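You operate a simulated robot arm through the tools that you are given. There is no shell and no other tool. Be economical: measure what you need, move in short steps, check, and stop when the job is done.

You are at the controls of a simulated robot arm. One attempt, no reset.

Task
Test the red spring and put it in the pass or fail tray.
Fine: switch the tester on first; lay the spring in the cradle, black end to the plunger; lever to test, then back to free before you lift it out; it passes at 5 N or more.

Only the result counts: the job must be done as asked and must still hold three seconds after the hand-in. Knocking over, shifting, dropping, spilling or breaking anything else fails it.

Robot
A 7-joint arm with a two-finger parallel gripper, fixed in place. Base frame: the origin is at the foot of the arm, x ahead of it, y to its left, z up; the work surface is at about z = 0. Units: m, rad, N and s.
With the tool pointing down near the work surface it reaches from about 0.24 to 0.62 m from the base axis. Its first joint turns from -1.152 to 1.152 rad. Payload 2.6 kg.
Tool frame: the origin (TCP) lies between the finger pads and is the grasp point; the fingertips stand 0.03 m ahead of it; z points along the fingers, y is the line along which they close. Largest opening 0.094 m; finger width 0.028, thickness 0.01; the body of the gripper, 0.05 by 0.096 m, starts 0.055 m behind the TCP.
Orientation is that of the tool frame in the base frame, as [roll, pitch, yaw] about the fixed x, y, z axes, in that order (R = Rz(yaw) Ry(pitch) Rx(roll)). With the fingers straight down and closing along the base's y, the tool's x points along the base's -x, its y along +y and its z along -z.

Tools
- The arm moves only by the tool nudge_tool. Its argument "moves" is a list of rows, each a list of 7 numbers: the shift along the tool's x, y, z in m, then the turn, a rotation vector about the tool's x, y, z in rad, then the finger opening in m, from 0 to 0.094. In form: [[tx, ty, tz, wx, wy, wz, hand], ...]. A call has 1 to 20 rows; each row is the pose to reach, as a shift and turn from the pose commanded when the call began, along the tool's axes at that moment. A row lasts 0.2 s, in which the tool goes at most 0.05 m and 0.15 rad; a call with a longer step from one row to the next is refused whole, and so is a gripper value outside its range. Where a pose cannot be reached the arm comes as near as it can. A force on the tool above 70 N (or 10 N above the force at the start of the call, whichever is more), or a blocked arm, ends the call early, and 0.2 s more pass. The fingers move at their own pace (about 0.072 m/s each) and stop on an object; they squeeze with about 24 N. The grip force told is the motor's: it shows also when the fingers shut on nothing. Time passes only in rows, and 0.2 s behind the last, so rows that repeat a pose let the fingers close. The reply holds the time, the measured pose of the TCP, the force on the tool along the base axes, the opening and the grip force, in the units named above and with some noise, with the torque about the TCP (base axes, N m) and any sound that the robot's microphone picked up.
- Cameras (640 x 400 px; columns grow to the right, rows downward): "scene" is fixed at [0.0533, 0.4373, 0.5758]; the picture's right is [-0.73, -0.68, 0.00], its down [-0.35, 0.38, -0.86] and it looks along [0.59, -0.62, -0.52] (base axes); focal length 316 px, centre (320, 200). "wrist" rides on the gripper at [0.076, 0.014, -0.103] in the tool frame; the picture's right is [-0.18, 0.98, 0.00], its down [-0.75, -0.14, -0.64] and it looks along [-0.63, -0.12, 0.77] (tool axes); focal length 243 px, centre (320, 200). There is no depth. A picture from a camera that has moved, and an enlarged one, comes with that camera's place and axes in the base frame and with its lens. The place of the scene camera against the robot may be out by one fixed shift of up to 0.018 m in any direction.
- capture(camera): a new picture of that camera. The clock stands still meanwhile.
- close_up(camera, box): a new picture of the part [left, top, right, bottom] of that camera's present view, enlarged. The clock stands still meanwhile.
- job_done(): hands the job in; it is judged then, once.

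Go step by step. Nothing tells you positions but the pictures and the camera data: compare them with the known pose of the tool, close in by small moves and look again before you grip or let go. The budget is 120 turns and 64 pictures, counting those below and the enlarged ones. Unless the task says otherwise, let go and move clear before handing in, and close with one line.

The tools are called after "Emit:" as name(argument=value, ...) on one line, values as JSON. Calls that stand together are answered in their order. nudge_tool: Moves the arm, as the interface text tells. Its arguments: {"type":"object","properties":{"moves":{"type":"array"}},"required":["moves"]} The other tools are called the same way: capture (camera) takes a picture; close_up (camera, box) takes an enlarged picture of a part of a camera's view; job_done () hands the job in.

At the start:

```text
clock: 0.0
ee_pos: [0.307, 0.1665, 0.3901]
tcp_rot: [3.141, -0.001, 3.14]
contact_force: [0.5, -0.1, -1.0]
moment: [0.01, -0.01, 0.01]
gripper_width: 0.094
grip_force: 0.0
```

scene: 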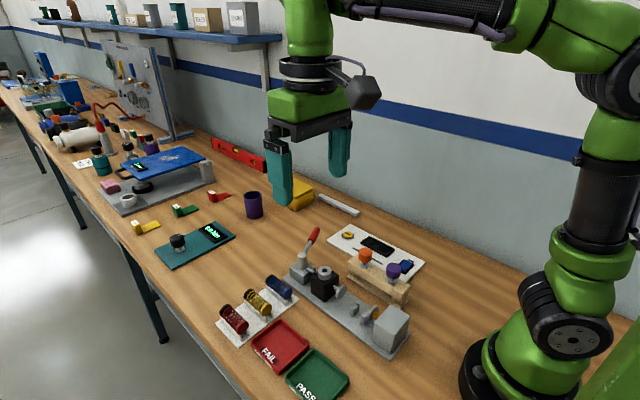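
wrist: 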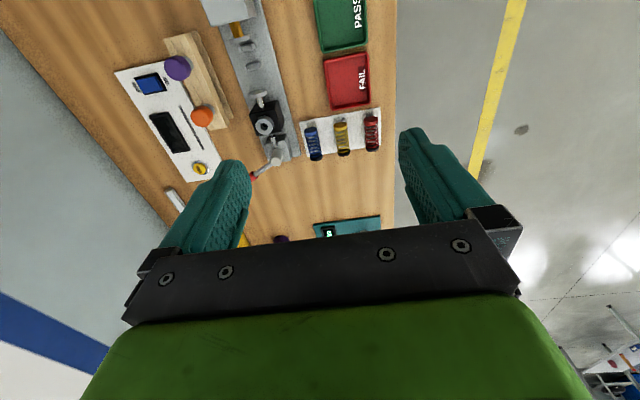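

I see the spring rack (red, yellow, blue), the tester with its lever and the trays. I'll look closer before moving.

Emit:
close_up(camera="scene", box=[210, 220, 430, 360])

Emit:
close_up(camera="wrist", box=[190, 0, 400, 200])

Emit:
close_up(camera="scene", box=[310, 210, 450, 300])

```text
2.86 times, centred on (320, 290) of scene
camera zoom: at [0.0533, 0.4373, 0.5758], right [-0.73, -0.68, 0.0], down [-0.35, 0.38, -0.86], along [0.59, -0.62, -0.52], focal length 901 px, centre (320, -57)
```

zoom: 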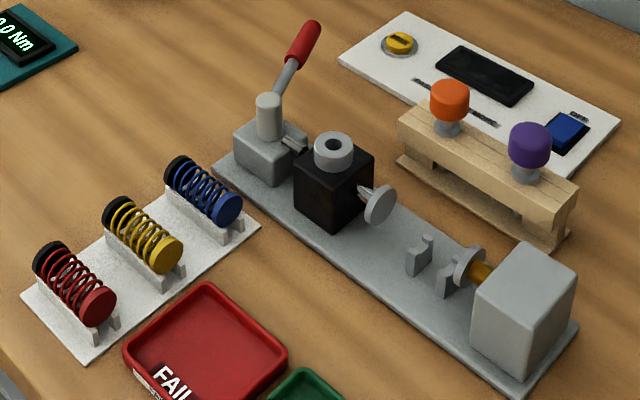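

```text
2.00 times, centred on (295, 100) of wrist
camera zoom: at [0.2323, 0.1817, 0.4938], right [0.18, 0.98, 0.0], down [0.75, -0.14, 0.64], along [0.63, -0.12, -0.77], focal length 485 px, centre (370, 400)
```

zoom: 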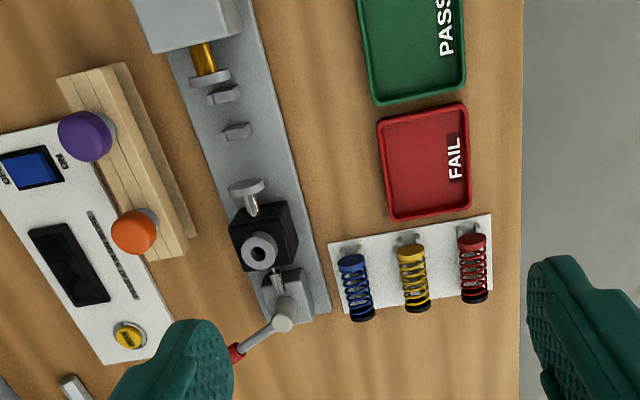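

```text
4.44 times, centred on (380, 255) of scene
camera zoom: at [0.0533, 0.4373, 0.5758], right [-0.73, -0.68, 0.0], down [-0.35, 0.38, -0.86], along [0.59, -0.62, -0.52], focal length 1402 px, centre (53, -44)
```

zoom: 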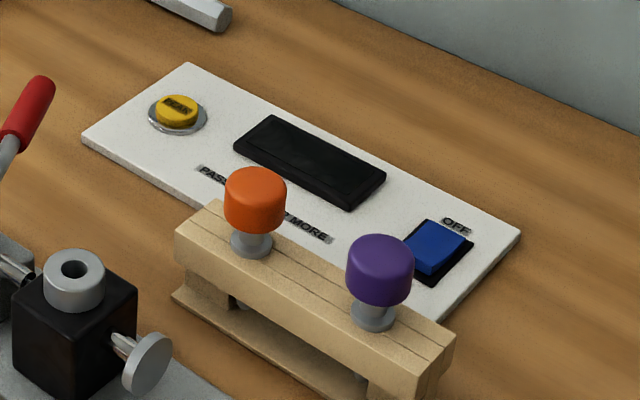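

The switch is a rocker on the white panel near (0.30, -0.145), with OFF towards -y and ON towards +y. I'll move above it with the fingers shut and look.

Emit:
nudge_tool(moves=[[0.001, -0.037, 0.017, 0, 0, 0, 0], [0.002, -0.074, 0.035, 0, 0, 0, 0], [0.003, -0.111, 0.052, 0, 0, 0, 0], [0.004, -0.148, 0.07, 0, 0, 0, 0], [0.005, -0.185, 0.087, 0, 0, 0, 0], [0.006, -0.222, 0.105, 0, 0, 0, 0], [0.007, -0.26, 0.122, 0, 0, 0, 0], [0.007, -0.297, 0.14, 0, 0, 0, 0]])

Emit:
capture(camera="wrist")

```text
clock: 1.8
ee_pos: [0.2983, -0.1313, 0.2483]
tcp_rot: [-3.141, 0.0, -3.141]
contact_force: [-0.6, 0.6, -0.5]
moment: [-0.01, 0.0, -0.01]
gripper_width: 0.0
grip_force: 24.3
```

```text
58 pictures are left
camera wrist: at [0.2252, -0.1165, 0.353], right [0.18, 0.98, 0.0], down [0.75, -0.14, 0.64], along [0.63, -0.12, -0.77], focal length 243 px, centre (320, 200)
```

wrist: 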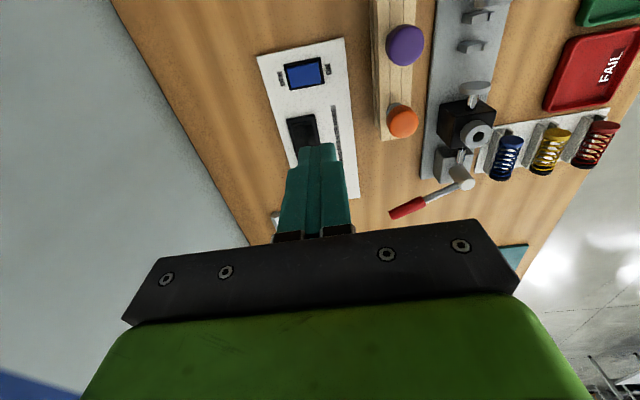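

Emit:
close_up(camera="wrist", box=[250, 30, 370, 110])

Emit:
close_up(camera="wrist", box=[370, 0, 530, 230])

```text
5.00 times, centred on (310, 70) of wrist
camera zoom: at [0.2252, -0.1165, 0.353], right [0.18, 0.98, 0.0], down [0.75, -0.14, 0.64], along [0.63, -0.12, -0.77], focal length 1213 px, centre (370, 850)
```

zoom: 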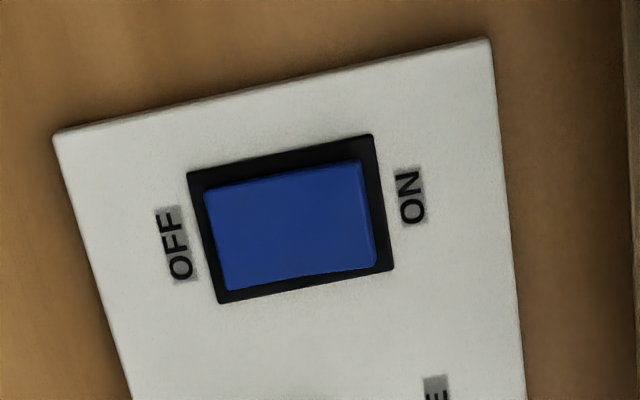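

```text
1.74 times, centred on (450, 115) of wrist
camera zoom: at [0.2252, -0.1165, 0.353], right [0.18, 0.98, 0.0], down [0.75, -0.14, 0.64], along [0.63, -0.12, -0.77], focal length 422 px, centre (94, 348)
```

zoom: 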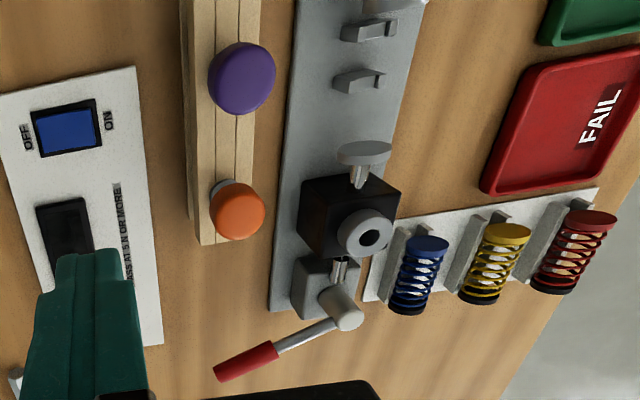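

The rocker's ON half is centred near (0.297, -0.139). I'll lower the shut fingers onto it slowly.

Emit:
nudge_tool(moves=[[0.001, -0.008, 0.045, 0, 0, 0, 0], [0.001, -0.008, 0.09, 0, 0, 0, 0], [0.001, -0.008, 0.135, 0, 0, 0, 0], [0.001, -0.008, 0.17, 0, 0, 0, 0], [0.001, -0.008, 0.185, 0, 0, 0, 0], [0.001, -0.008, 0.192, 0, 0, 0, 0], [0.001, -0.008, 0.196, 0, 0, 0, 0]])

Emit:
capture(camera="wrist")

```text
clock: 3.4
ee_pos: [0.3001, -0.1369, 0.0533]
tcp_rot: [-3.141, 0.001, -3.141]
contact_force: [0.5, -0.6, 1.0]
moment: [-0.02, -0.02, 0.04]
gripper_width: 0.0
grip_force: 24.4
```

```text
55 pictures are left
camera wrist: at [0.2245, -0.1234, 0.1572], right [0.18, 0.98, 0.0], down [0.75, -0.14, 0.64], along [0.63, -0.12, -0.77], focal length 243 px, centre (320, 200)
```

wrist: 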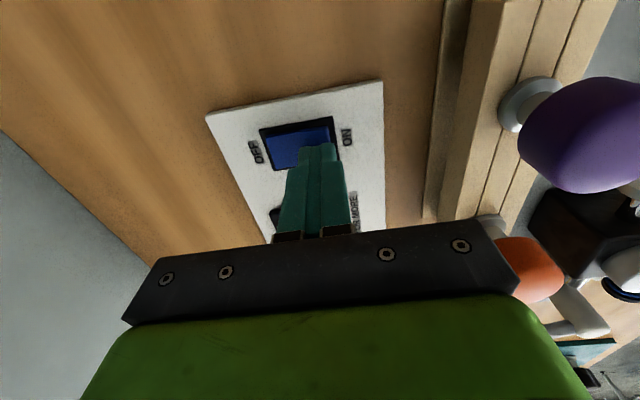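

The fingertips sit over the ON half, about 23 mm above the table. I'm pressing further in small steps.

Emit:
nudge_tool(moves=[[0.001, -0.001, 0.003, 0, 0, 0, 0], [0.001, -0.001, 0.006, 0, 0, 0, 0], [0.001, -0.001, 0.008, 0, 0, 0, 0]])

```text
clock: 4.2
ee_pos: [0.2977, -0.1387, 0.0458]
tcp_rot: [-3.141, 0.002, -3.141]
contact_force: [-3.5, 4.4, 15.7]
moment: [0.01, 0.18, -0.06]
gripper_width: 0.0
grip_force: 23.8
```

There is contact at about 16 N. I'll push 2 mm more and check.

Emit:
nudge_tool(moves=[[0, 0, 0.001, 0, 0, 0, 0], [0, 0, 0.002, 0, 0, 0, 0]])

Emit:
close_up(camera="scene", box=[310, 210, 450, 300])

```text
clock: 4.8
ee_pos: [0.2984, -0.139, 0.0453]
tcp_rot: [3.138, 0.003, 3.136]
contact_force: [-4.5, 2.7, 15.2]
moment: [-0.07, 0.25, -0.05]
gripper_width: 0.0
grip_force: 24.2
stopped in row 2: the force on the tool passed its limit at 74 N (the readings are from after the stop); the commanded pose is now the measured one
```

```text
4.44 times, centred on (380, 255) of scene
camera zoom: at [0.0532, 0.4373, 0.5757], right [-0.73, -0.68, 0.0], down [-0.35, 0.38, -0.86], along [0.59, -0.62, -0.52], focal length 1402 px, centre (53, -44)
```

zoom: 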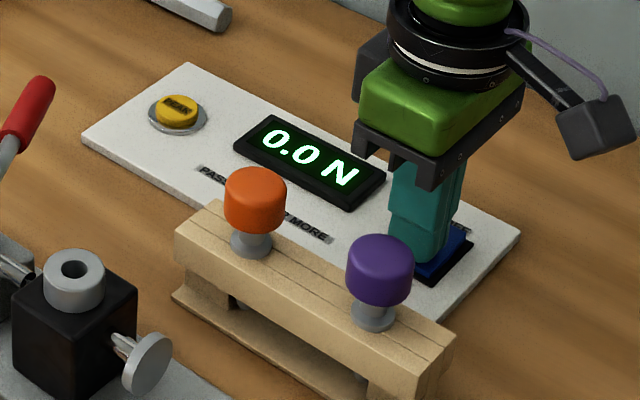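

The tester is on and reads 0.0 N. I'll lift straight up, open the hand and move over the bench to view the tester and springs.

Emit:
nudge_tool(moves=[[0, 0, -0.04, 0, 0, 0, 0], [0, 0, -0.085, 0, 0, 0, 0], [0, 0, -0.13, 0, 0, 0, 0], [0, 0, -0.175, 0, 0, 0, 0], [0, 0.02, -0.215, 0, 0, 0, 0.03], [-0.01, 0.06, -0.235, 0, 0, 0, 0.06], [-0.02, 0.1, -0.235, 0, 0, 0, 0.06], [-0.03, 0.14, -0.235, 0, 0, 0, 0.06], [-0.03, 0.18, -0.235, 0, 0, 0, 0.06], [-0.03, 0.22, -0.235, 0, 0, 0, 0.06]])

Emit:
capture(camera="wrist")

```text
clock: 7.0
ee_pos: [0.3283, 0.081, 0.2824]
tcp_rot: [3.138, 0.001, 3.139]
contact_force: [0.4, 0.1, 0.2]
moment: [-0.01, -0.03, 0.0]
gripper_width: 0.0599
grip_force: 0.1
```

```text
53 pictures are left
camera wrist: at [0.2542, 0.0951, 0.3856], right [0.19, 0.98, 0.0], down [0.75, -0.14, 0.64], along [0.63, -0.12, -0.77], focal length 243 px, centre (320, 200)
```

wrist: 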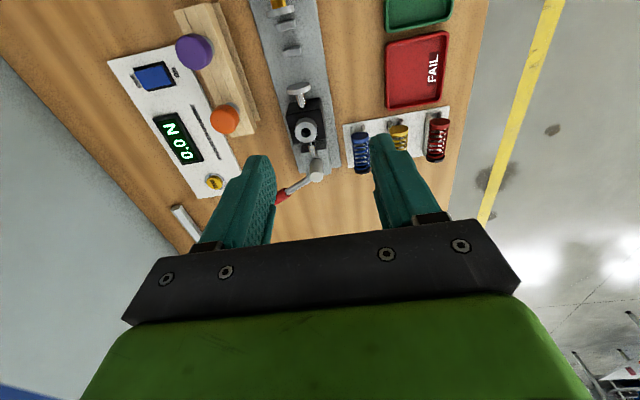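

Emit:
close_up(camera="wrist", box=[245, 0, 345, 220])

Emit:
close_up(camera="wrist", box=[335, 60, 475, 180])

```text
1.82 times, centred on (295, 110) of wrist
camera zoom: at [0.2542, 0.0951, 0.3856], right [0.19, 0.98, 0.0], down [0.75, -0.14, 0.64], along [0.63, -0.12, -0.77], focal length 441 px, centre (366, 364)
```

zoom: 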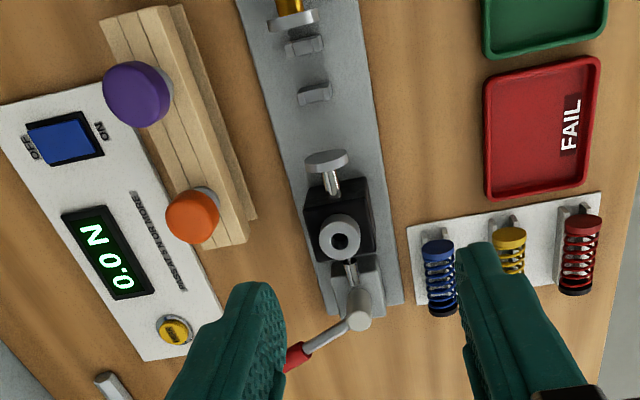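

```text
3.33 times, centred on (405, 120) of wrist
camera zoom: at [0.2542, 0.0951, 0.3856], right [0.19, 0.98, 0.0], down [0.75, -0.14, 0.64], along [0.63, -0.12, -0.77], focal length 809 px, centre (37, 467)
```

zoom: 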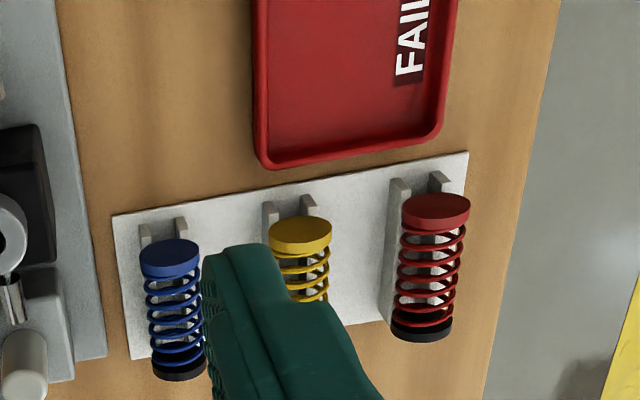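

Everything is aligned with the base axes: tester axis at y≈0.048, red spring at x≈0.43–0.49, y≈0.245. I need the height of spring, rack and cradle, so I'll look closer.

Emit:
close_up(camera="scene", box=[205, 270, 305, 345])

Emit:
close_up(camera="scene", box=[280, 225, 420, 360])

```text
5.33 times, centred on (255, 308) of scene
camera zoom: at [0.0533, 0.4373, 0.5758], right [-0.73, -0.68, 0.0], down [-0.35, 0.38, -0.86], along [0.59, -0.62, -0.52], focal length 1682 px, centre (667, -373)
```

zoom: 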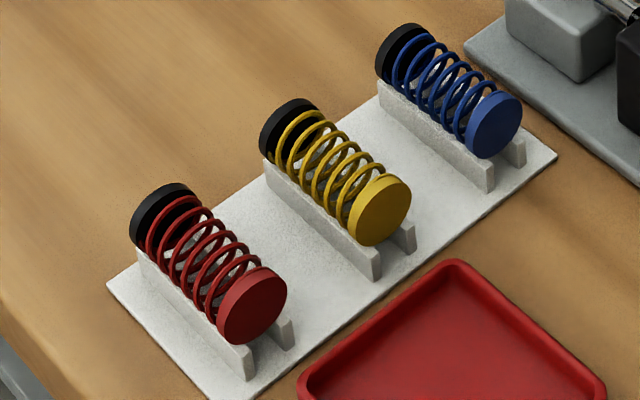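

```text
2.96 times, centred on (350, 292) of scene
camera zoom: at [0.0533, 0.4373, 0.5758], right [-0.73, -0.68, 0.0], down [-0.35, 0.38, -0.86], along [0.59, -0.62, -0.52], focal length 935 px, centre (231, -74)
```

zoom: 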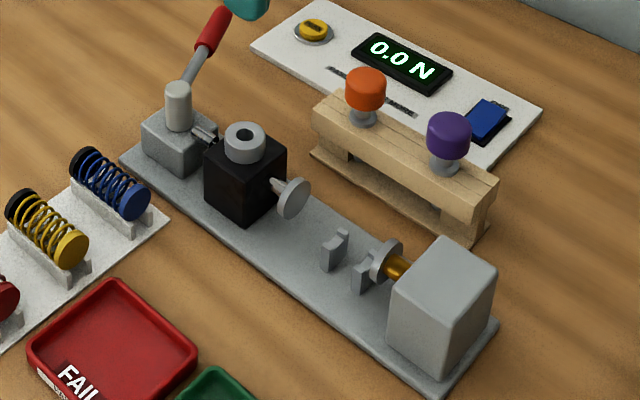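

Spring diameter is about 0.03 m with its centre at z≈0.026; rack walls are low. I'll go above the red spring with the hand open to 0.05 and look again.

Emit:
nudge_tool(moves=[[-0.025, 0.033, 0.01, 0, 0, 0, 0.05], [-0.052, 0.066, 0.02, 0, 0, 0, 0.05], [-0.08, 0.099, 0.03, 0, 0, 0, 0.05], [-0.107, 0.132, 0.04, 0, 0, 0, 0.05], [-0.133, 0.164, 0.05, 0, 0, 0, 0.05], [-0.133, 0.164, 0.095, 0, 0, 0, 0.05], [-0.133, 0.164, 0.14, 0, 0, 0, 0.05], [-0.133, 0.164, 0.165, 0, 0, 0, 0.05]])

Emit:
capture(camera="wrist")

Emit:
close_up(camera="scene", box=[180, 220, 320, 345])

```text
clock: 8.8
ee_pos: [0.4627, 0.2458, 0.1164]
tcp_rot: [3.141, 0.002, 3.138]
contact_force: [-0.4, -0.4, -0.3]
moment: [0.01, 0.01, -0.02]
gripper_width: 0.0499
grip_force: 0.0
```

```text
48 pictures are left
camera wrist: at [0.3885, 0.2599, 0.2201], right [0.19, 0.98, 0.0], down [0.75, -0.15, 0.64], along [0.63, -0.12, -0.77], focal length 243 px, centre (320, 200)
```

wrist: 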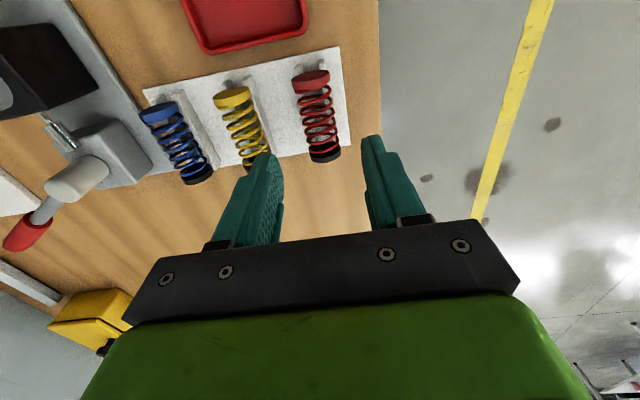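

```text
3.20 times, centred on (250, 282) of scene
camera zoom: at [0.0533, 0.4373, 0.5758], right [-0.73, -0.68, 0.0], down [-0.35, 0.38, -0.86], along [0.59, -0.62, -0.52], focal length 1010 px, centre (544, -64)
```

zoom: 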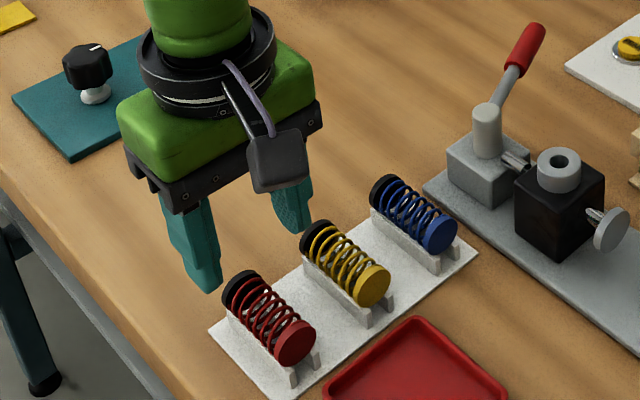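

The hand is centred on the spring (x 0.432–0.494, y≈0.2455). I'll go down so that the fingertips are at about z 0.015, then close.

Emit:
nudge_tool(moves=[[0, 0, 0.025, 0, 0, 0, 0.05], [0, 0, 0.05, 0, 0, 0, 0.05], [0, 0, 0.06, 0, 0, 0, 0.05], [0, 0, 0.07, 0, 0, 0, 0.05]])

Emit:
close_up(camera="scene", box=[205, 270, 305, 345])

Emit:
close_up(camera="wrist", box=[200, 60, 440, 210])

```text
clock: 9.8
ee_pos: [0.463, 0.2453, 0.047]
tcp_rot: [3.139, 0.004, 3.138]
contact_force: [0.0, -0.7, 0.1]
moment: [-0.01, 0.0, 0.02]
gripper_width: 0.0501
grip_force: 0.1
```

```text
5.33 times, centred on (255, 308) of scene
camera zoom: at [0.0533, 0.4373, 0.5758], right [-0.73, -0.68, 0.0], down [-0.35, 0.38, -0.86], along [0.59, -0.62, -0.52], focal length 1682 px, centre (667, -373)
```

zoom: 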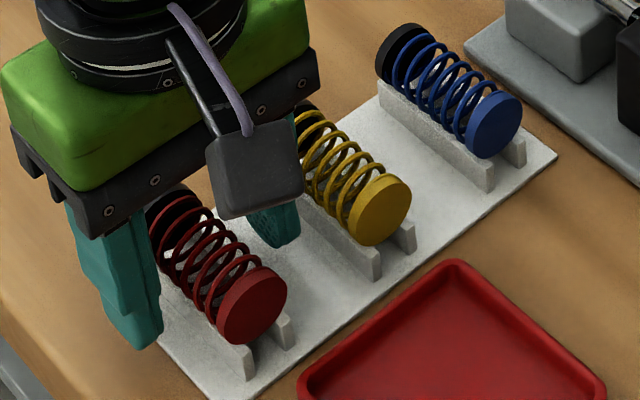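

```text
2.67 times, centred on (320, 135) of wrist
camera zoom: at [0.3884, 0.2596, 0.1503], right [0.19, 0.98, 0.0], down [0.75, -0.14, 0.64], along [0.63, -0.12, -0.77], focal length 647 px, centre (320, 373)
```

zoom: 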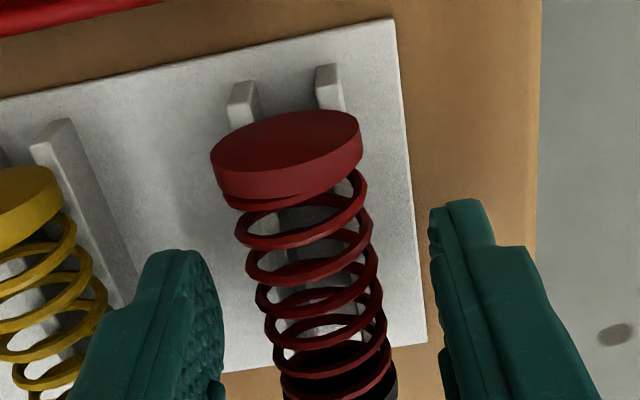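

The fingers straddle the coils with the walls inside. Closing now.

Emit:
nudge_tool(moves=[[0, 0, 0, 0, 0, 0, 0.03], [0, 0, 0, 0, 0, 0, 0.015], [0, 0, 0, 0, 0, 0, 0.015], [0, 0, 0, 0, 0, 0, 0.015]])

```text
clock: 10.8
ee_pos: [0.4626, 0.2457, 0.0471]
tcp_rot: [3.14, 0.002, 3.138]
contact_force: [1.1, 0.2, -0.3]
moment: [0.0, -0.03, 0.02]
gripper_width: 0.0264
grip_force: 23.7
```

The spring is held at 26 mm width. Lifting.

Emit:
nudge_tool(moves=[[0, 0, -0.01, 0, 0, 0, 0.015], [0, 0, -0.03, 0, 0, 0, 0.015], [0, 0, -0.06, 0, 0, 0, 0.015], [0, 0, -0.1, 0, 0, 0, 0.015], [0, 0, -0.14, 0, 0, 0, 0.015], [0, 0, -0.16, 0, 0, 0, 0.015]])

Emit:
capture(camera="wrist")

Emit:
capture(camera="scene")

```text
clock: 12.2
ee_pos: [0.462, 0.2444, 0.2058]
tcp_rot: [3.139, 0.002, 3.139]
contact_force: [0.1, 0.8, 0.4]
moment: [-0.01, -0.01, -0.03]
gripper_width: 0.0149
grip_force: 0.1
```

```text
44 pictures are left
camera wrist: at [0.3875, 0.2595, 0.3101], right [0.19, 0.98, 0.0], down [0.75, -0.14, 0.64], along [0.63, -0.12, -0.77], focal length 243 px, centre (320, 200)
```

wrist: 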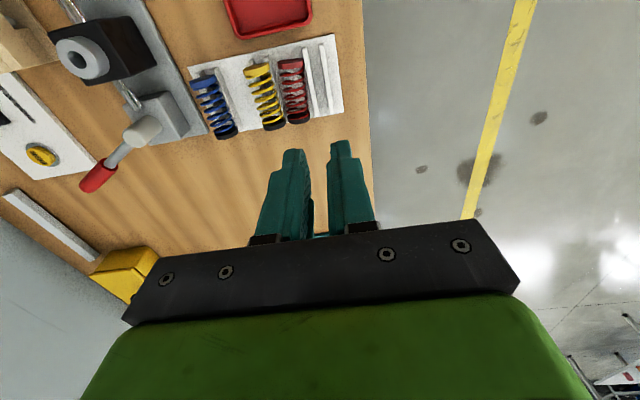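

```text
43 pictures are left
```

scene: 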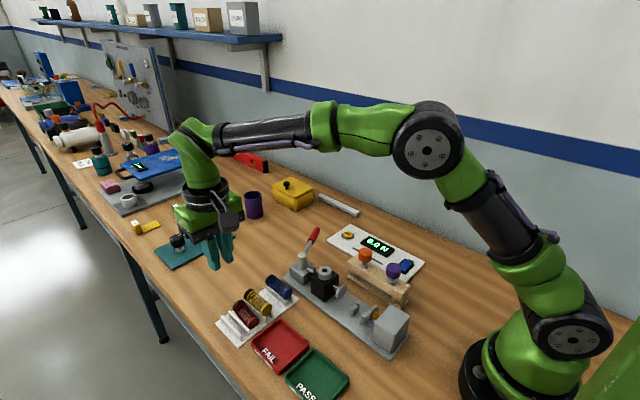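

The spring slipped out and now lies on the rack plate beside the yellow one. I'll look at it closely.

Emit:
close_up(camera="scene", box=[205, 270, 305, 345])

Emit:
close_up(camera="wrist", box=[180, 30, 360, 150])

```text
5.33 times, centred on (255, 308) of scene
camera zoom: at [0.0533, 0.4373, 0.5758], right [-0.73, -0.68, 0.0], down [-0.35, 0.38, -0.86], along [0.59, -0.62, -0.52], focal length 1682 px, centre (667, -373)
```

zoom: 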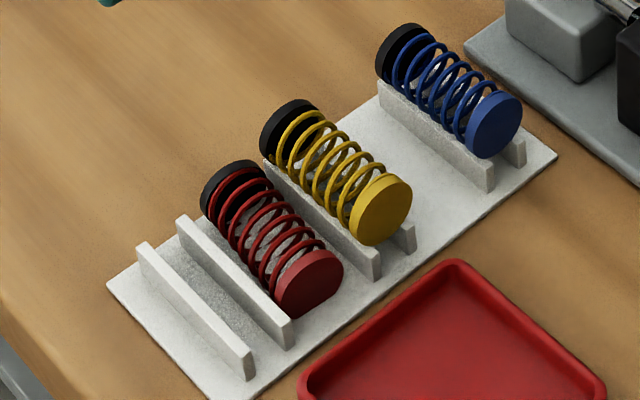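

```text
3.33 times, centred on (270, 90) of wrist
camera zoom: at [0.3875, 0.2595, 0.3101], right [0.19, 0.98, 0.0], down [0.75, -0.14, 0.64], along [0.63, -0.12, -0.77], focal length 809 px, centre (487, 567)
```

zoom: 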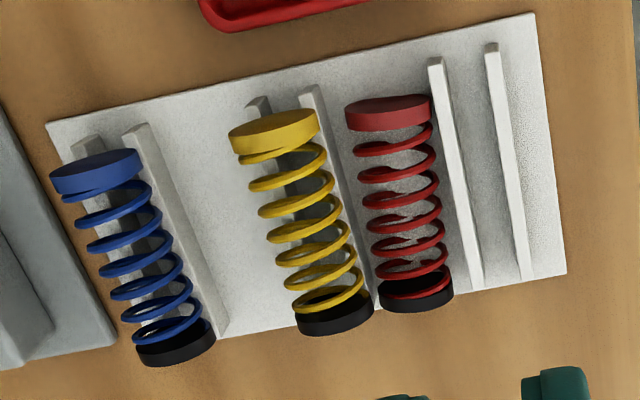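

The red spring lies between its own cradle wall and the yellow spring, too tight for a finger beside it. I'll push it gently along +x, off the plate end onto clear bench, using shut fingers on its red end face, and then re-grasp lower down.

Emit:
nudge_tool(moves=[[0.025, -0.014, 0, 0, 0, 0, 0], [0.05, -0.027, 0, 0, 0, 0, 0], [0.05, -0.027, 0.04, 0, 0, 0, 0], [0.05, -0.027, 0.08, 0, 0, 0, 0], [0.05, -0.027, 0.12, 0, 0, 0, 0], [0.05, -0.027, 0.14, 0, 0, 0, 0]])

Emit:
capture(camera="wrist")

Emit:
close_up(camera="scene", box=[205, 260, 325, 350])

```text
clock: 13.7
ee_pos: [0.4128, 0.2189, 0.0661]
tcp_rot: [3.141, 0.002, 3.138]
contact_force: [0.1, 0.3, -0.3]
moment: [0.04, 0.03, 0.05]
gripper_width: 0.0
grip_force: 24.2
```

```text
40 pictures are left
camera wrist: at [0.3376, 0.2329, 0.17], right [0.19, 0.98, 0.0], down [0.75, -0.14, 0.64], along [0.63, -0.12, -0.77], focal length 243 px, centre (320, 200)
```

wrist: 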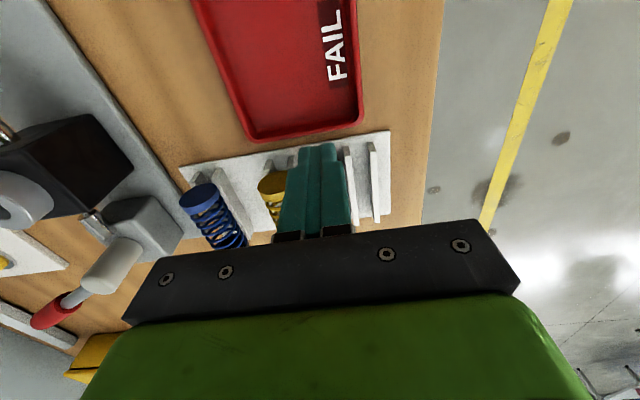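

```text
4.44 times, centred on (265, 305) of scene
camera zoom: at [0.0533, 0.4373, 0.5758], right [-0.73, -0.68, 0.0], down [-0.35, 0.38, -0.86], along [0.59, -0.62, -0.52], focal length 1402 px, centre (564, -267)
```

zoom: 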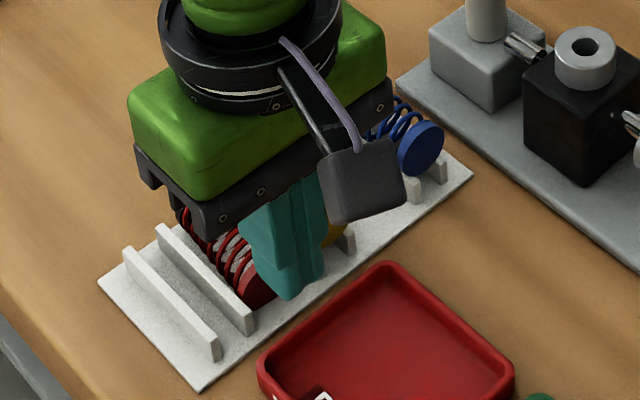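

The fingers are in front of the red end face. Lowering to tip height 0.02 and beginning a slow push in +x.

Emit:
nudge_tool(moves=[[0.002, -0.001, 0.008, 0, 0, 0, 0], [0.002, -0.001, 0.016, 0, 0, 0, 0], [-0.003, -0.001, 0.016, 0, 0, 0, 0], [-0.008, -0.001, 0.016, 0, 0, 0, 0], [-0.013, -0.001, 0.016, 0, 0, 0, 0], [-0.018, -0.001, 0.016, 0, 0, 0, 0], [-0.023, -0.001, 0.016, 0, 0, 0, 0], [-0.028, -0.001, 0.016, 0, 0, 0, 0]])

Emit:
close_up(camera="scene", box=[185, 245, 305, 335])

Emit:
capture(camera="wrist")

```text
clock: 15.4
ee_pos: [0.4404, 0.216, 0.0515]
tcp_rot: [3.14, 0.002, 3.138]
contact_force: [0.4, 0.4, 0.3]
moment: [0.0, 0.02, -0.02]
gripper_width: 0.0
grip_force: 24.4
```

```text
4.44 times, centred on (245, 290) of scene
camera zoom: at [0.0533, 0.4373, 0.5758], right [-0.73, -0.68, 0.0], down [-0.35, 0.38, -0.86], along [0.59, -0.62, -0.52], focal length 1402 px, centre (653, -200)
```

zoom: 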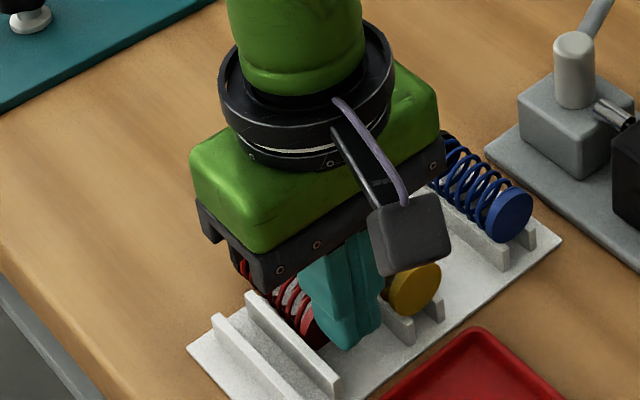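

```text
37 pictures are left
camera wrist: at [0.3656, 0.2311, 0.1541], right [0.19, 0.98, 0.0], down [0.75, -0.14, 0.64], along [0.63, -0.12, -0.77], focal length 243 px, centre (320, 200)
```

wrist: 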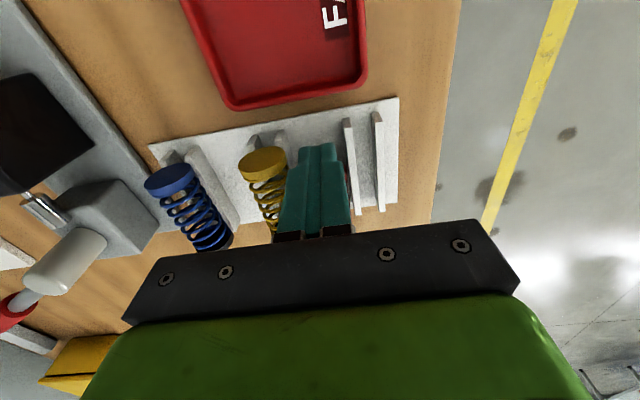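

The spring is sliding and yellow hasn't moved. Continuing slowly.

Emit:
nudge_tool(moves=[[-0.006, 0, 0, 0, 0, 0, 0], [-0.012, 0, 0, 0, 0, 0, 0], [-0.018, 0, 0, 0, 0, 0, 0], [-0.024, 0, 0, 0, 0, 0, 0], [-0.03, 0, 0, 0, 0, 0, 0], [-0.036, 0, 0, 0, 0, 0, 0], [-0.041, 0, 0, 0, 0, 0, 0], [-0.046, 0, 0, 0, 0, 0, 0], [-0.05, 0, 0, 0, 0, 0, 0], [-0.054, 0, 0, 0, 0, 0, 0]])

Emit:
close_up(camera="scene", box=[165, 230, 305, 335])

```text
clock: 17.6
ee_pos: [0.4933, 0.2154, 0.05]
tcp_rot: [3.141, 0.001, 3.138]
contact_force: [-0.3, -0.4, -1.3]
moment: [0.0, 0.01, -0.02]
gripper_width: 0.0
grip_force: 23.6
```

```text
3.81 times, centred on (235, 282) of scene
camera zoom: at [0.0533, 0.4373, 0.5758], right [-0.73, -0.68, 0.0], down [-0.35, 0.38, -0.86], along [0.59, -0.62, -0.52], focal length 1202 px, centre (644, -114)
```

zoom: 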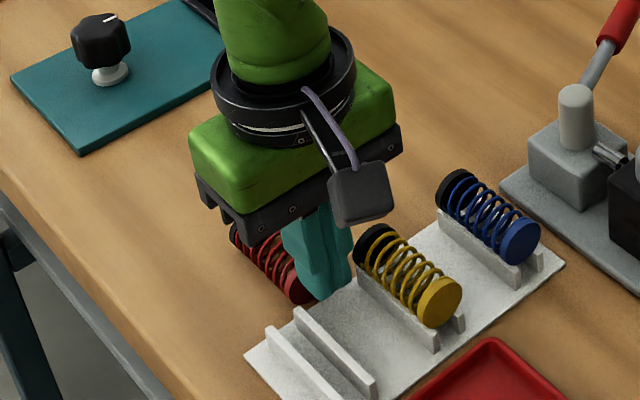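

The spring has been pushed past the plate. Backing up and looking from above.

Emit:
nudge_tool(moves=[[0.004, 0, -0.005, 0, 0, 0, 0], [0.004, 0, -0.04, 0, 0, 0, 0], [0.004, 0, -0.08, 0, 0, 0, 0.02], [-0.02, 0, -0.1, 0, 0, 0, 0.05], [-0.04, 0, -0.1, 0, 0, 0, 0.05]])

Emit:
close_up(camera="wrist", box=[200, 20, 440, 170])

Emit:
close_up(camera="scene", box=[165, 240, 305, 335])

```text
clock: 18.9
ee_pos: [0.5331, 0.2156, 0.1509]
tcp_rot: [3.14, 0.002, 3.138]
contact_force: [0.8, -0.7, -0.3]
moment: [-0.03, 0.01, -0.03]
gripper_width: 0.05
grip_force: 0.0
```

```text
2.67 times, centred on (320, 95) of wrist
camera zoom: at [0.4599, 0.2297, 0.2545], right [0.19, 0.98, 0.0], down [0.75, -0.14, 0.64], along [0.63, -0.12, -0.77], focal length 647 px, centre (320, 480)
```

zoom: 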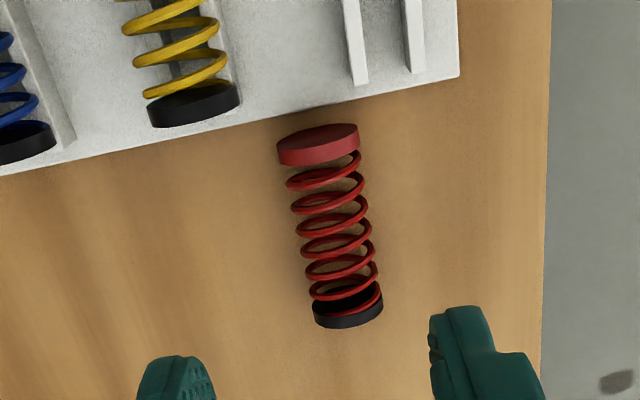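

```text
4.21 times, centred on (235, 288) of scene
camera zoom: at [0.0532, 0.4373, 0.5758], right [-0.73, -0.68, 0.0], down [-0.35, 0.38, -0.86], along [0.59, -0.62, -0.52], focal length 1328 px, centre (678, -168)
```

zoom: 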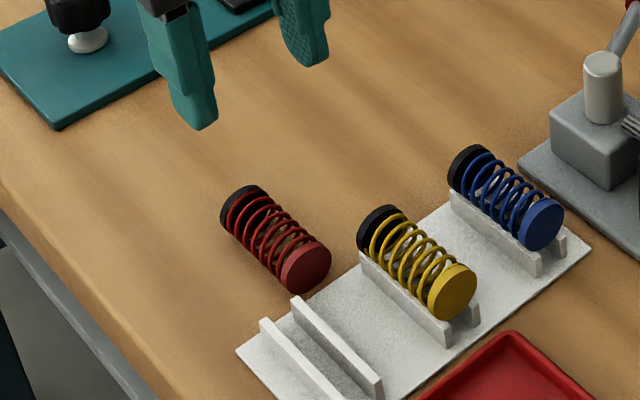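

The spring lies free on the bench, centred near (0.541, 0.220), along x, black end at +x. I'll go down with tips about 4 mm above the bench.

Emit:
nudge_tool(moves=[[-0.008, 0.004, 0.03, 0, 0, 0, 0.05], [-0.008, 0.004, 0.06, 0, 0, 0, 0.05], [-0.008, 0.004, 0.09, 0, 0, 0, 0.05], [-0.008, 0.004, 0.105, 0, 0, 0, 0.05], [-0.008, 0.004, 0.116, 0, 0, 0, 0.05]])

Emit:
close_up(camera="wrist", box=[200, 60, 440, 210])

```text
clock: 20.1
ee_pos: [0.5431, 0.2199, 0.0327]
tcp_rot: [3.139, 0.003, 3.136]
contact_force: [-0.9, 0.4, 0.7]
moment: [0.05, 0.03, 0.0]
gripper_width: 0.0497
grip_force: 0.0
```

```text
2.67 times, centred on (320, 135) of wrist
camera zoom: at [0.468, 0.235, 0.1374], right [0.19, 0.98, 0.0], down [0.75, -0.14, 0.64], along [0.63, -0.12, -0.77], focal length 647 px, centre (320, 373)
```

zoom: 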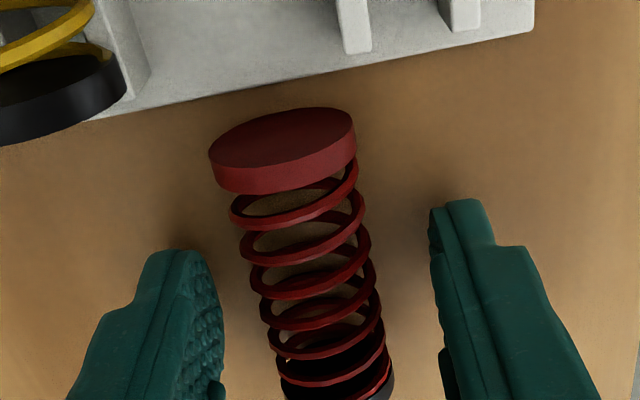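

Well straddled and centred. Closing, then a small slow test lift.

Emit:
nudge_tool(moves=[[0, 0, 0, 0, 0, 0, 0.036], [0, 0, 0, 0, 0, 0, 0.028], [0, 0, 0, 0, 0, 0, 0.02], [0, 0, 0, 0, 0, 0, 0.015], [0, 0, 0, 0, 0, 0, 0.015], [0, 0, -0.003, 0, 0, 0, 0.015], [0, 0, -0.006, 0, 0, 0, 0.015], [0, 0, -0.01, 0, 0, 0, 0.015], [0, 0, -0.015, 0, 0, 0, 0.015]])

Emit:
close_up(camera="scene", box=[165, 240, 305, 335])

```text
clock: 22.1
ee_pos: [0.5422, 0.2206, 0.05]
tcp_rot: [3.14, 0.004, 3.139]
contact_force: [0.3, -0.4, -0.6]
moment: [-0.01, 0.0, -0.01]
gripper_width: 0.0259
grip_force: 24.0
```

```text
4.21 times, centred on (235, 288) of scene
camera zoom: at [0.0533, 0.4373, 0.5758], right [-0.73, -0.68, 0.0], down [-0.35, 0.38, -0.86], along [0.59, -0.62, -0.52], focal length 1328 px, centre (678, -168)
```

zoom: 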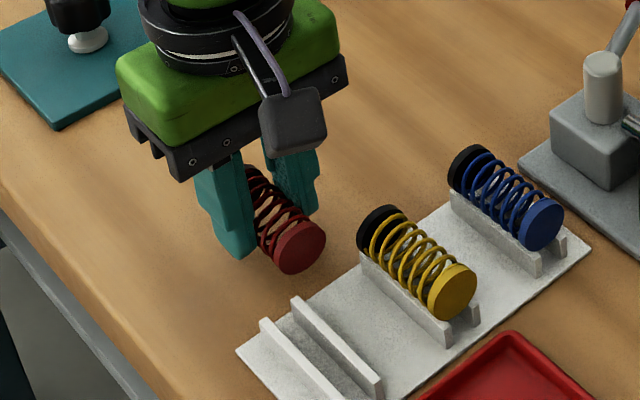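

Held and off the bench. Lifting on gently to travel height.

Emit:
nudge_tool(moves=[[0, 0, -0.01, 0, 0, 0, 0.015], [0, 0, -0.025, 0, 0, 0, 0.015], [0, 0, -0.04, 0, 0, 0, 0.015], [0, 0, -0.06, 0, 0, 0, 0.015], [0, 0, -0.08, 0, 0, 0, 0.015], [0, 0, -0.1, 0, 0, 0, 0.015], [0, 0, -0.12, 0, 0, 0, 0.015], [0, 0, -0.14, 0, 0, 0, 0.015], [0, 0, -0.15, 0, 0, 0, 0.015]])

Emit:
close_up(camera="wrist", box=[200, 60, 440, 210])

```text
clock: 24.1
ee_pos: [0.542, 0.2209, 0.1999]
tcp_rot: [-3.141, 0.001, 3.136]
contact_force: [0.6, -0.3, -0.7]
moment: [0.01, -0.02, 0.02]
gripper_width: 0.0259
grip_force: 23.9
```

```text
2.67 times, centred on (320, 135) of wrist
camera zoom: at [0.4673, 0.2353, 0.3039], right [0.19, 0.98, 0.0], down [0.75, -0.14, 0.64], along [0.63, -0.12, -0.77], focal length 647 px, centre (320, 373)
```

zoom: 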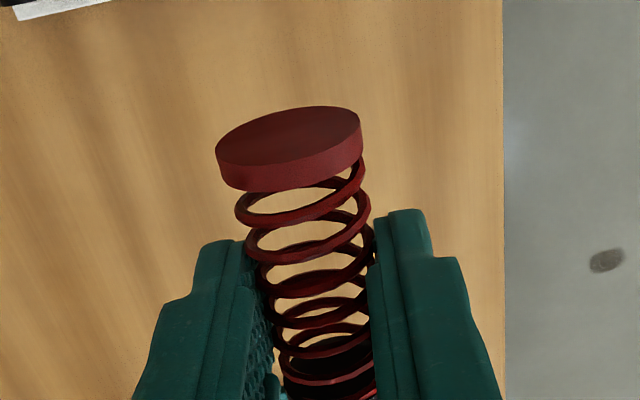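

Firmly held; spring axis about 18 mm below the TCP, centre about 2 mm to -x of it. Moving to a spot beside the cradle to measure it.

Emit:
nudge_tool(moves=[[0.02, -0.006, -0.005, 0, 0, 0, 0.015], [0.045, -0.013, -0.01, 0, 0, 0, 0.015], [0.075, -0.021, -0.015, 0, 0, 0, 0.015], [0.105, -0.03, -0.02, 0, 0, 0, 0.015], [0.135, -0.039, -0.025, 0, 0, 0, 0.015], [0.165, -0.048, -0.03, 0, 0, 0, 0.015], [0.195, -0.056, -0.035, 0, 0, 0, 0.015], [0.22, -0.064, -0.04, 0, 0, 0, 0.015], [0.235, -0.069, -0.04, 0, 0, 0, 0.015], [0.242, -0.071, -0.04, 0, 0, 0, 0.015]])

Emit:
capture(camera="wrist")

```text
clock: 26.2
ee_pos: [0.2994, 0.1502, 0.2382]
tcp_rot: [3.141, 0.001, 3.137]
contact_force: [-0.1, -0.3, -0.1]
moment: [0.02, 0.0, -0.01]
gripper_width: 0.0259
grip_force: 24.0
```

```text
30 pictures are left
camera wrist: at [0.2248, 0.1648, 0.3428], right [0.19, 0.98, 0.0], down [0.75, -0.14, 0.64], along [0.63, -0.12, -0.77], focal length 243 px, centre (320, 200)
```

wrist: 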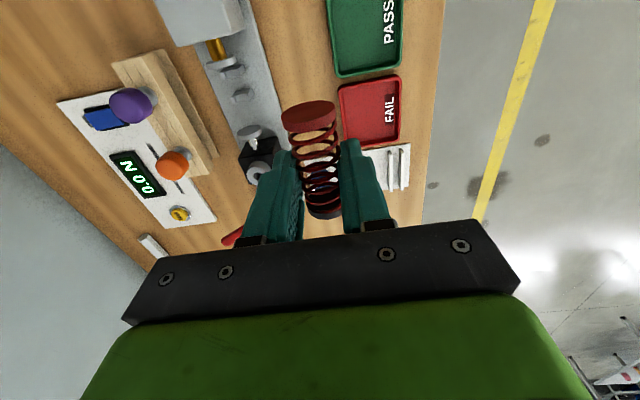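

Emit:
close_up(camera="wrist", box=[170, 30, 290, 190])

Emit:
close_up(camera="scene", box=[320, 265, 420, 345])

```text
2.50 times, centred on (230, 110) of wrist
camera zoom: at [0.2248, 0.1648, 0.3428], right [0.19, 0.98, 0.0], down [0.75, -0.14, 0.64], along [0.63, -0.12, -0.77], focal length 606 px, centre (545, 425)
```

zoom: 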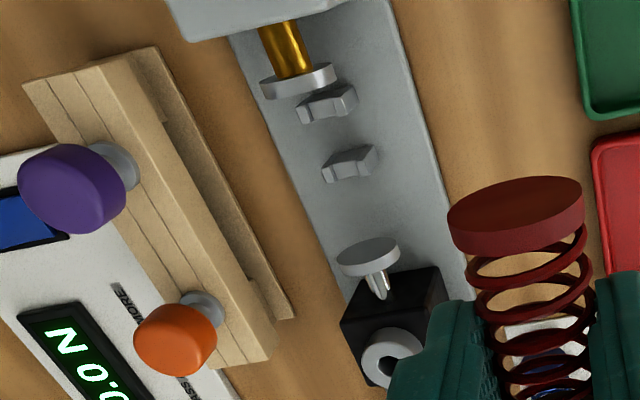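

```text
5.00 times, centred on (370, 305) of scene
camera zoom: at [0.0533, 0.4373, 0.5758], right [-0.73, -0.68, 0.0], down [-0.35, 0.38, -0.86], along [0.59, -0.62, -0.52], focal length 1577 px, centre (70, -325)
```

zoom: 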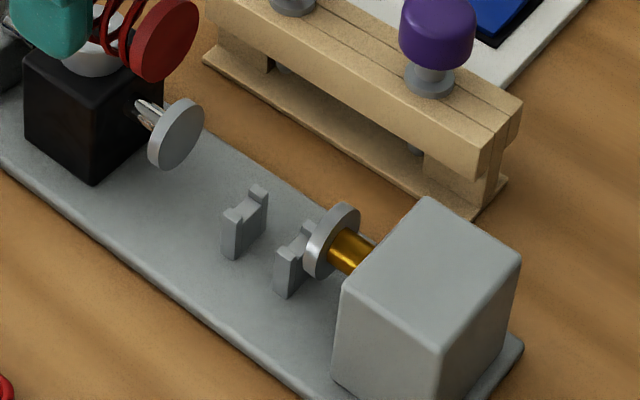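

The cradle sits between the anvil (face x≈0.263) and the plunger (face x≈0.341), axis y≈0.048, z≈0.041; the black end already faces the plunger. I'll move over the cradle, stop high and check.

Emit:
nudge_tool(moves=[[0.001, -0.02, 0.005, 0, 0, 0, 0.015], [0.002, -0.045, 0.01, 0, 0, 0, 0.015], [0.002, -0.07, 0.02, 0, 0, 0, 0.015], [0.002, -0.092, 0.03, 0, 0, 0, 0.015], [0.002, -0.103, 0.05, 0, 0, 0, 0.015], [0.002, -0.103, 0.075, 0, 0, 0, 0.015], [0.002, -0.103, 0.1, 0, 0, 0, 0.015], [0.002, -0.103, 0.12, 0, 0, 0, 0.015], [0.002, -0.103, 0.13, 0, 0, 0, 0.015]])

Emit:
close_up(camera="wrist", box=[200, 0, 440, 200])

Emit:
close_up(camera="scene", box=[300, 240, 420, 345])

```text
clock: 28.2
ee_pos: [0.2982, 0.0475, 0.1094]
tcp_rot: [3.139, 0.002, 3.137]
contact_force: [-0.1, -0.4, -0.4]
moment: [0.01, 0.03, 0.0]
gripper_width: 0.0259
grip_force: 23.9
```

```text
2.00 times, centred on (320, 100) of wrist
camera zoom: at [0.2232, 0.0618, 0.2128], right [0.19, 0.98, 0.0], down [0.75, -0.14, 0.64], along [0.63, -0.12, -0.77], focal length 485 px, centre (320, 400)
```

zoom: 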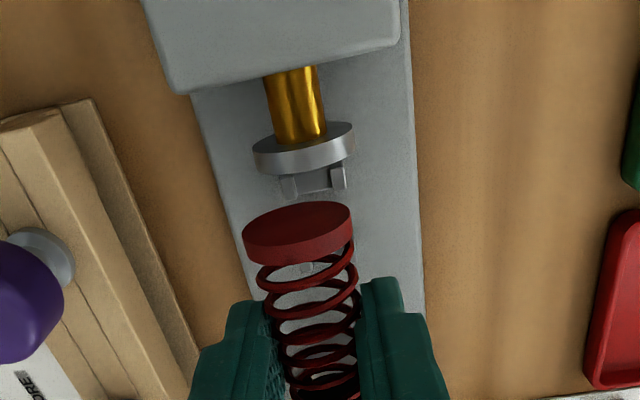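

```text
3.81 times, centred on (360, 292) of scene
camera zoom: at [0.0533, 0.4373, 0.5758], right [-0.73, -0.68, 0.0], down [-0.35, 0.38, -0.86], along [0.59, -0.62, -0.52], focal length 1202 px, centre (168, -152)
```

zoom: 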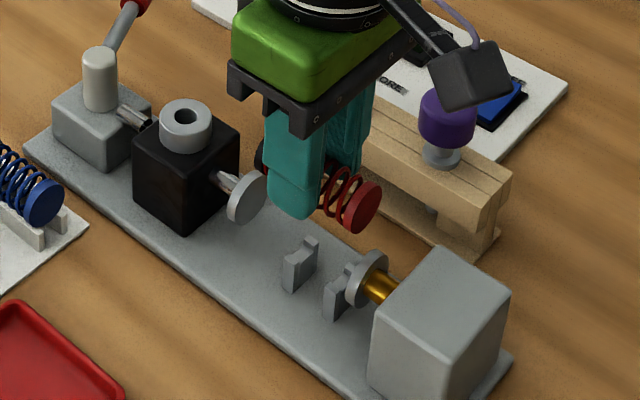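

Axis is at y≈0.050, so I'll shift +1 mm in y and -1 mm in x and go down to just above the seat, then check.

Emit:
nudge_tool(moves=[[0.001, 0.001, 0.012, 0, 0, 0, 0.015], [0.001, 0.001, 0.024, 0, 0, 0, 0.015], [0.001, 0.001, 0.034, 0, 0, 0, 0.015], [0.001, 0.001, 0.04, 0, 0, 0, 0.015]])

Emit:
close_up(camera="wrist", box=[220, 60, 420, 200])

Emit:
close_up(camera="scene", box=[330, 265, 410, 325])

```text
clock: 29.2
ee_pos: [0.2973, 0.0489, 0.0681]
tcp_rot: [3.141, 0.003, 3.138]
contact_force: [0.6, -1.0, -0.9]
moment: [-0.02, 0.02, -0.03]
gripper_width: 0.0257
grip_force: 23.6
```

```text
2.86 times, centred on (320, 130) of wrist
camera zoom: at [0.222, 0.0632, 0.1725], right [0.19, 0.98, 0.0], down [0.75, -0.14, 0.64], along [0.63, -0.12, -0.77], focal length 693 px, centre (320, 400)
```

zoom: 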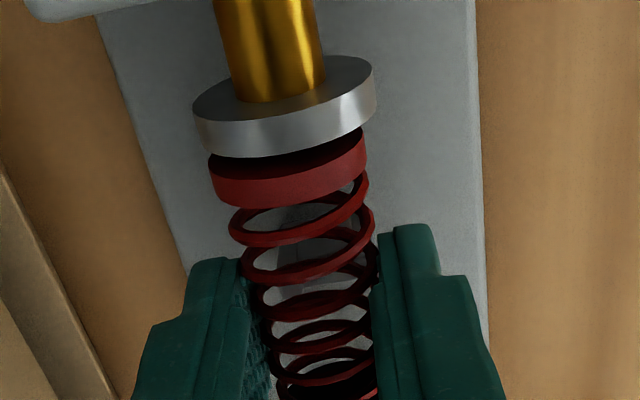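

```text
6.67 times, centred on (370, 295) of scene
camera zoom: at [0.0533, 0.4373, 0.5758], right [-0.73, -0.68, 0.0], down [-0.35, 0.38, -0.86], along [0.59, -0.62, -0.52], focal length 2103 px, centre (-13, -433)
```

zoom: 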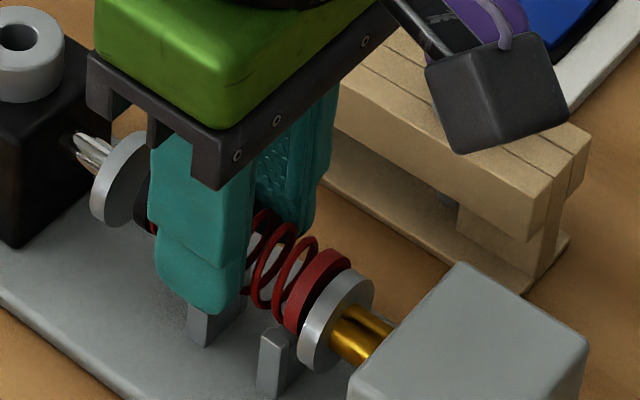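

Well aligned, about 6 mm above the seat. Lowering 5 mm more.

Emit:
nudge_tool(moves=[[0, 0, 0.002, 0, 0, 0, 0.015], [0, 0, 0.004, 0, 0, 0, 0.015], [0, 0, 0.006, 0, 0, 0, 0.015]])

Emit:
close_up(camera="scene", box=[330, 265, 410, 325])

```text
clock: 30.1
ee_pos: [0.2963, 0.0492, 0.0636]
tcp_rot: [3.138, 0.006, 3.139]
contact_force: [-2.3, 6.3, 18.7]
moment: [0.06, 0.29, -0.07]
gripper_width: 0.0259
grip_force: 23.7
```

```text
6.67 times, centred on (370, 295) of scene
camera zoom: at [0.0532, 0.4373, 0.5758], right [-0.73, -0.68, 0.0], down [-0.35, 0.38, -0.86], along [0.59, -0.62, -0.52], focal length 2103 px, centre (-13, -433)
```

zoom: 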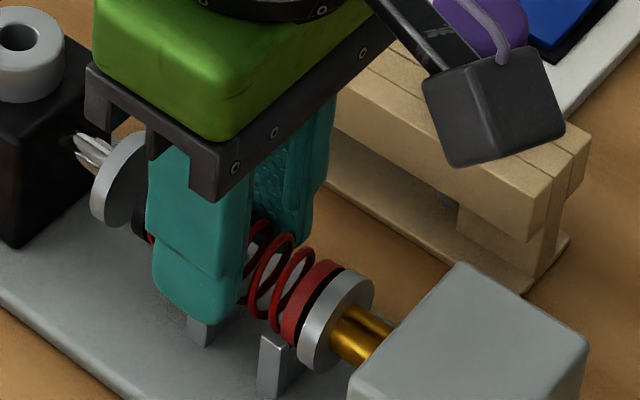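

Contact is felt, so the spring is essentially at the seat. I'll ease off 2 mm and open the fingers.

Emit:
nudge_tool(moves=[[0, 0, -0.001, 0, 0, 0, 0.015], [0, 0, -0.002, 0, 0, 0, 0.015], [0, 0, -0.002, 0, 0, 0, 0.024], [0, 0, -0.002, 0, 0, 0, 0.028], [0, 0, -0.002, 0, 0, 0, 0.034], [0, 0, -0.002, 0, 0, 0, 0.045], [0, 0, -0.002, 0, 0, 0, 0.05]])

Emit:
close_up(camera="scene", box=[330, 265, 410, 325])

Emit:
close_up(camera="wrist", box=[220, 60, 420, 200])

```text
clock: 31.6
ee_pos: [0.2962, 0.0482, 0.065]
tcp_rot: [3.139, 0.003, 3.138]
contact_force: [-0.5, 0.4, -0.1]
moment: [-0.02, -0.01, 0.02]
gripper_width: 0.0501
grip_force: 0.1
```

```text
6.67 times, centred on (370, 295) of scene
camera zoom: at [0.0533, 0.4373, 0.5758], right [-0.73, -0.68, 0.0], down [-0.35, 0.38, -0.86], along [0.59, -0.62, -0.52], focal length 2103 px, centre (-13, -433)
```

zoom: 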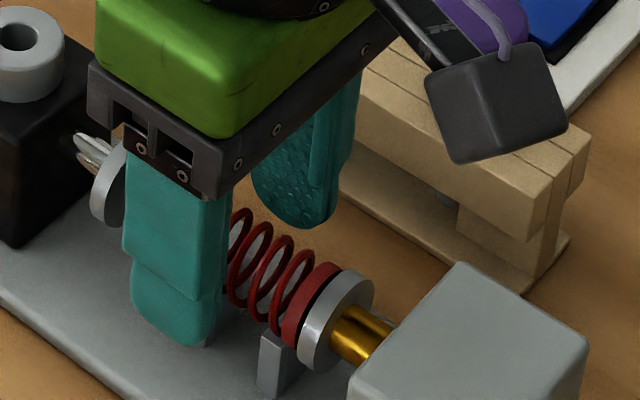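

```text
2.86 times, centred on (320, 130) of wrist
camera zoom: at [0.2219, 0.0628, 0.1687], right [0.19, 0.98, 0.0], down [0.75, -0.14, 0.64], along [0.63, -0.12, -0.77], focal length 693 px, centre (320, 400)
```

zoom: 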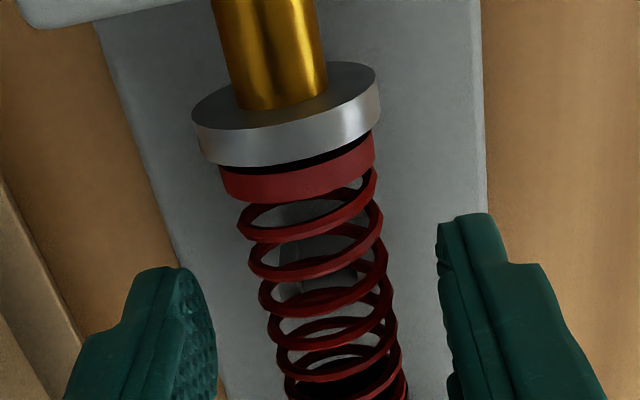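

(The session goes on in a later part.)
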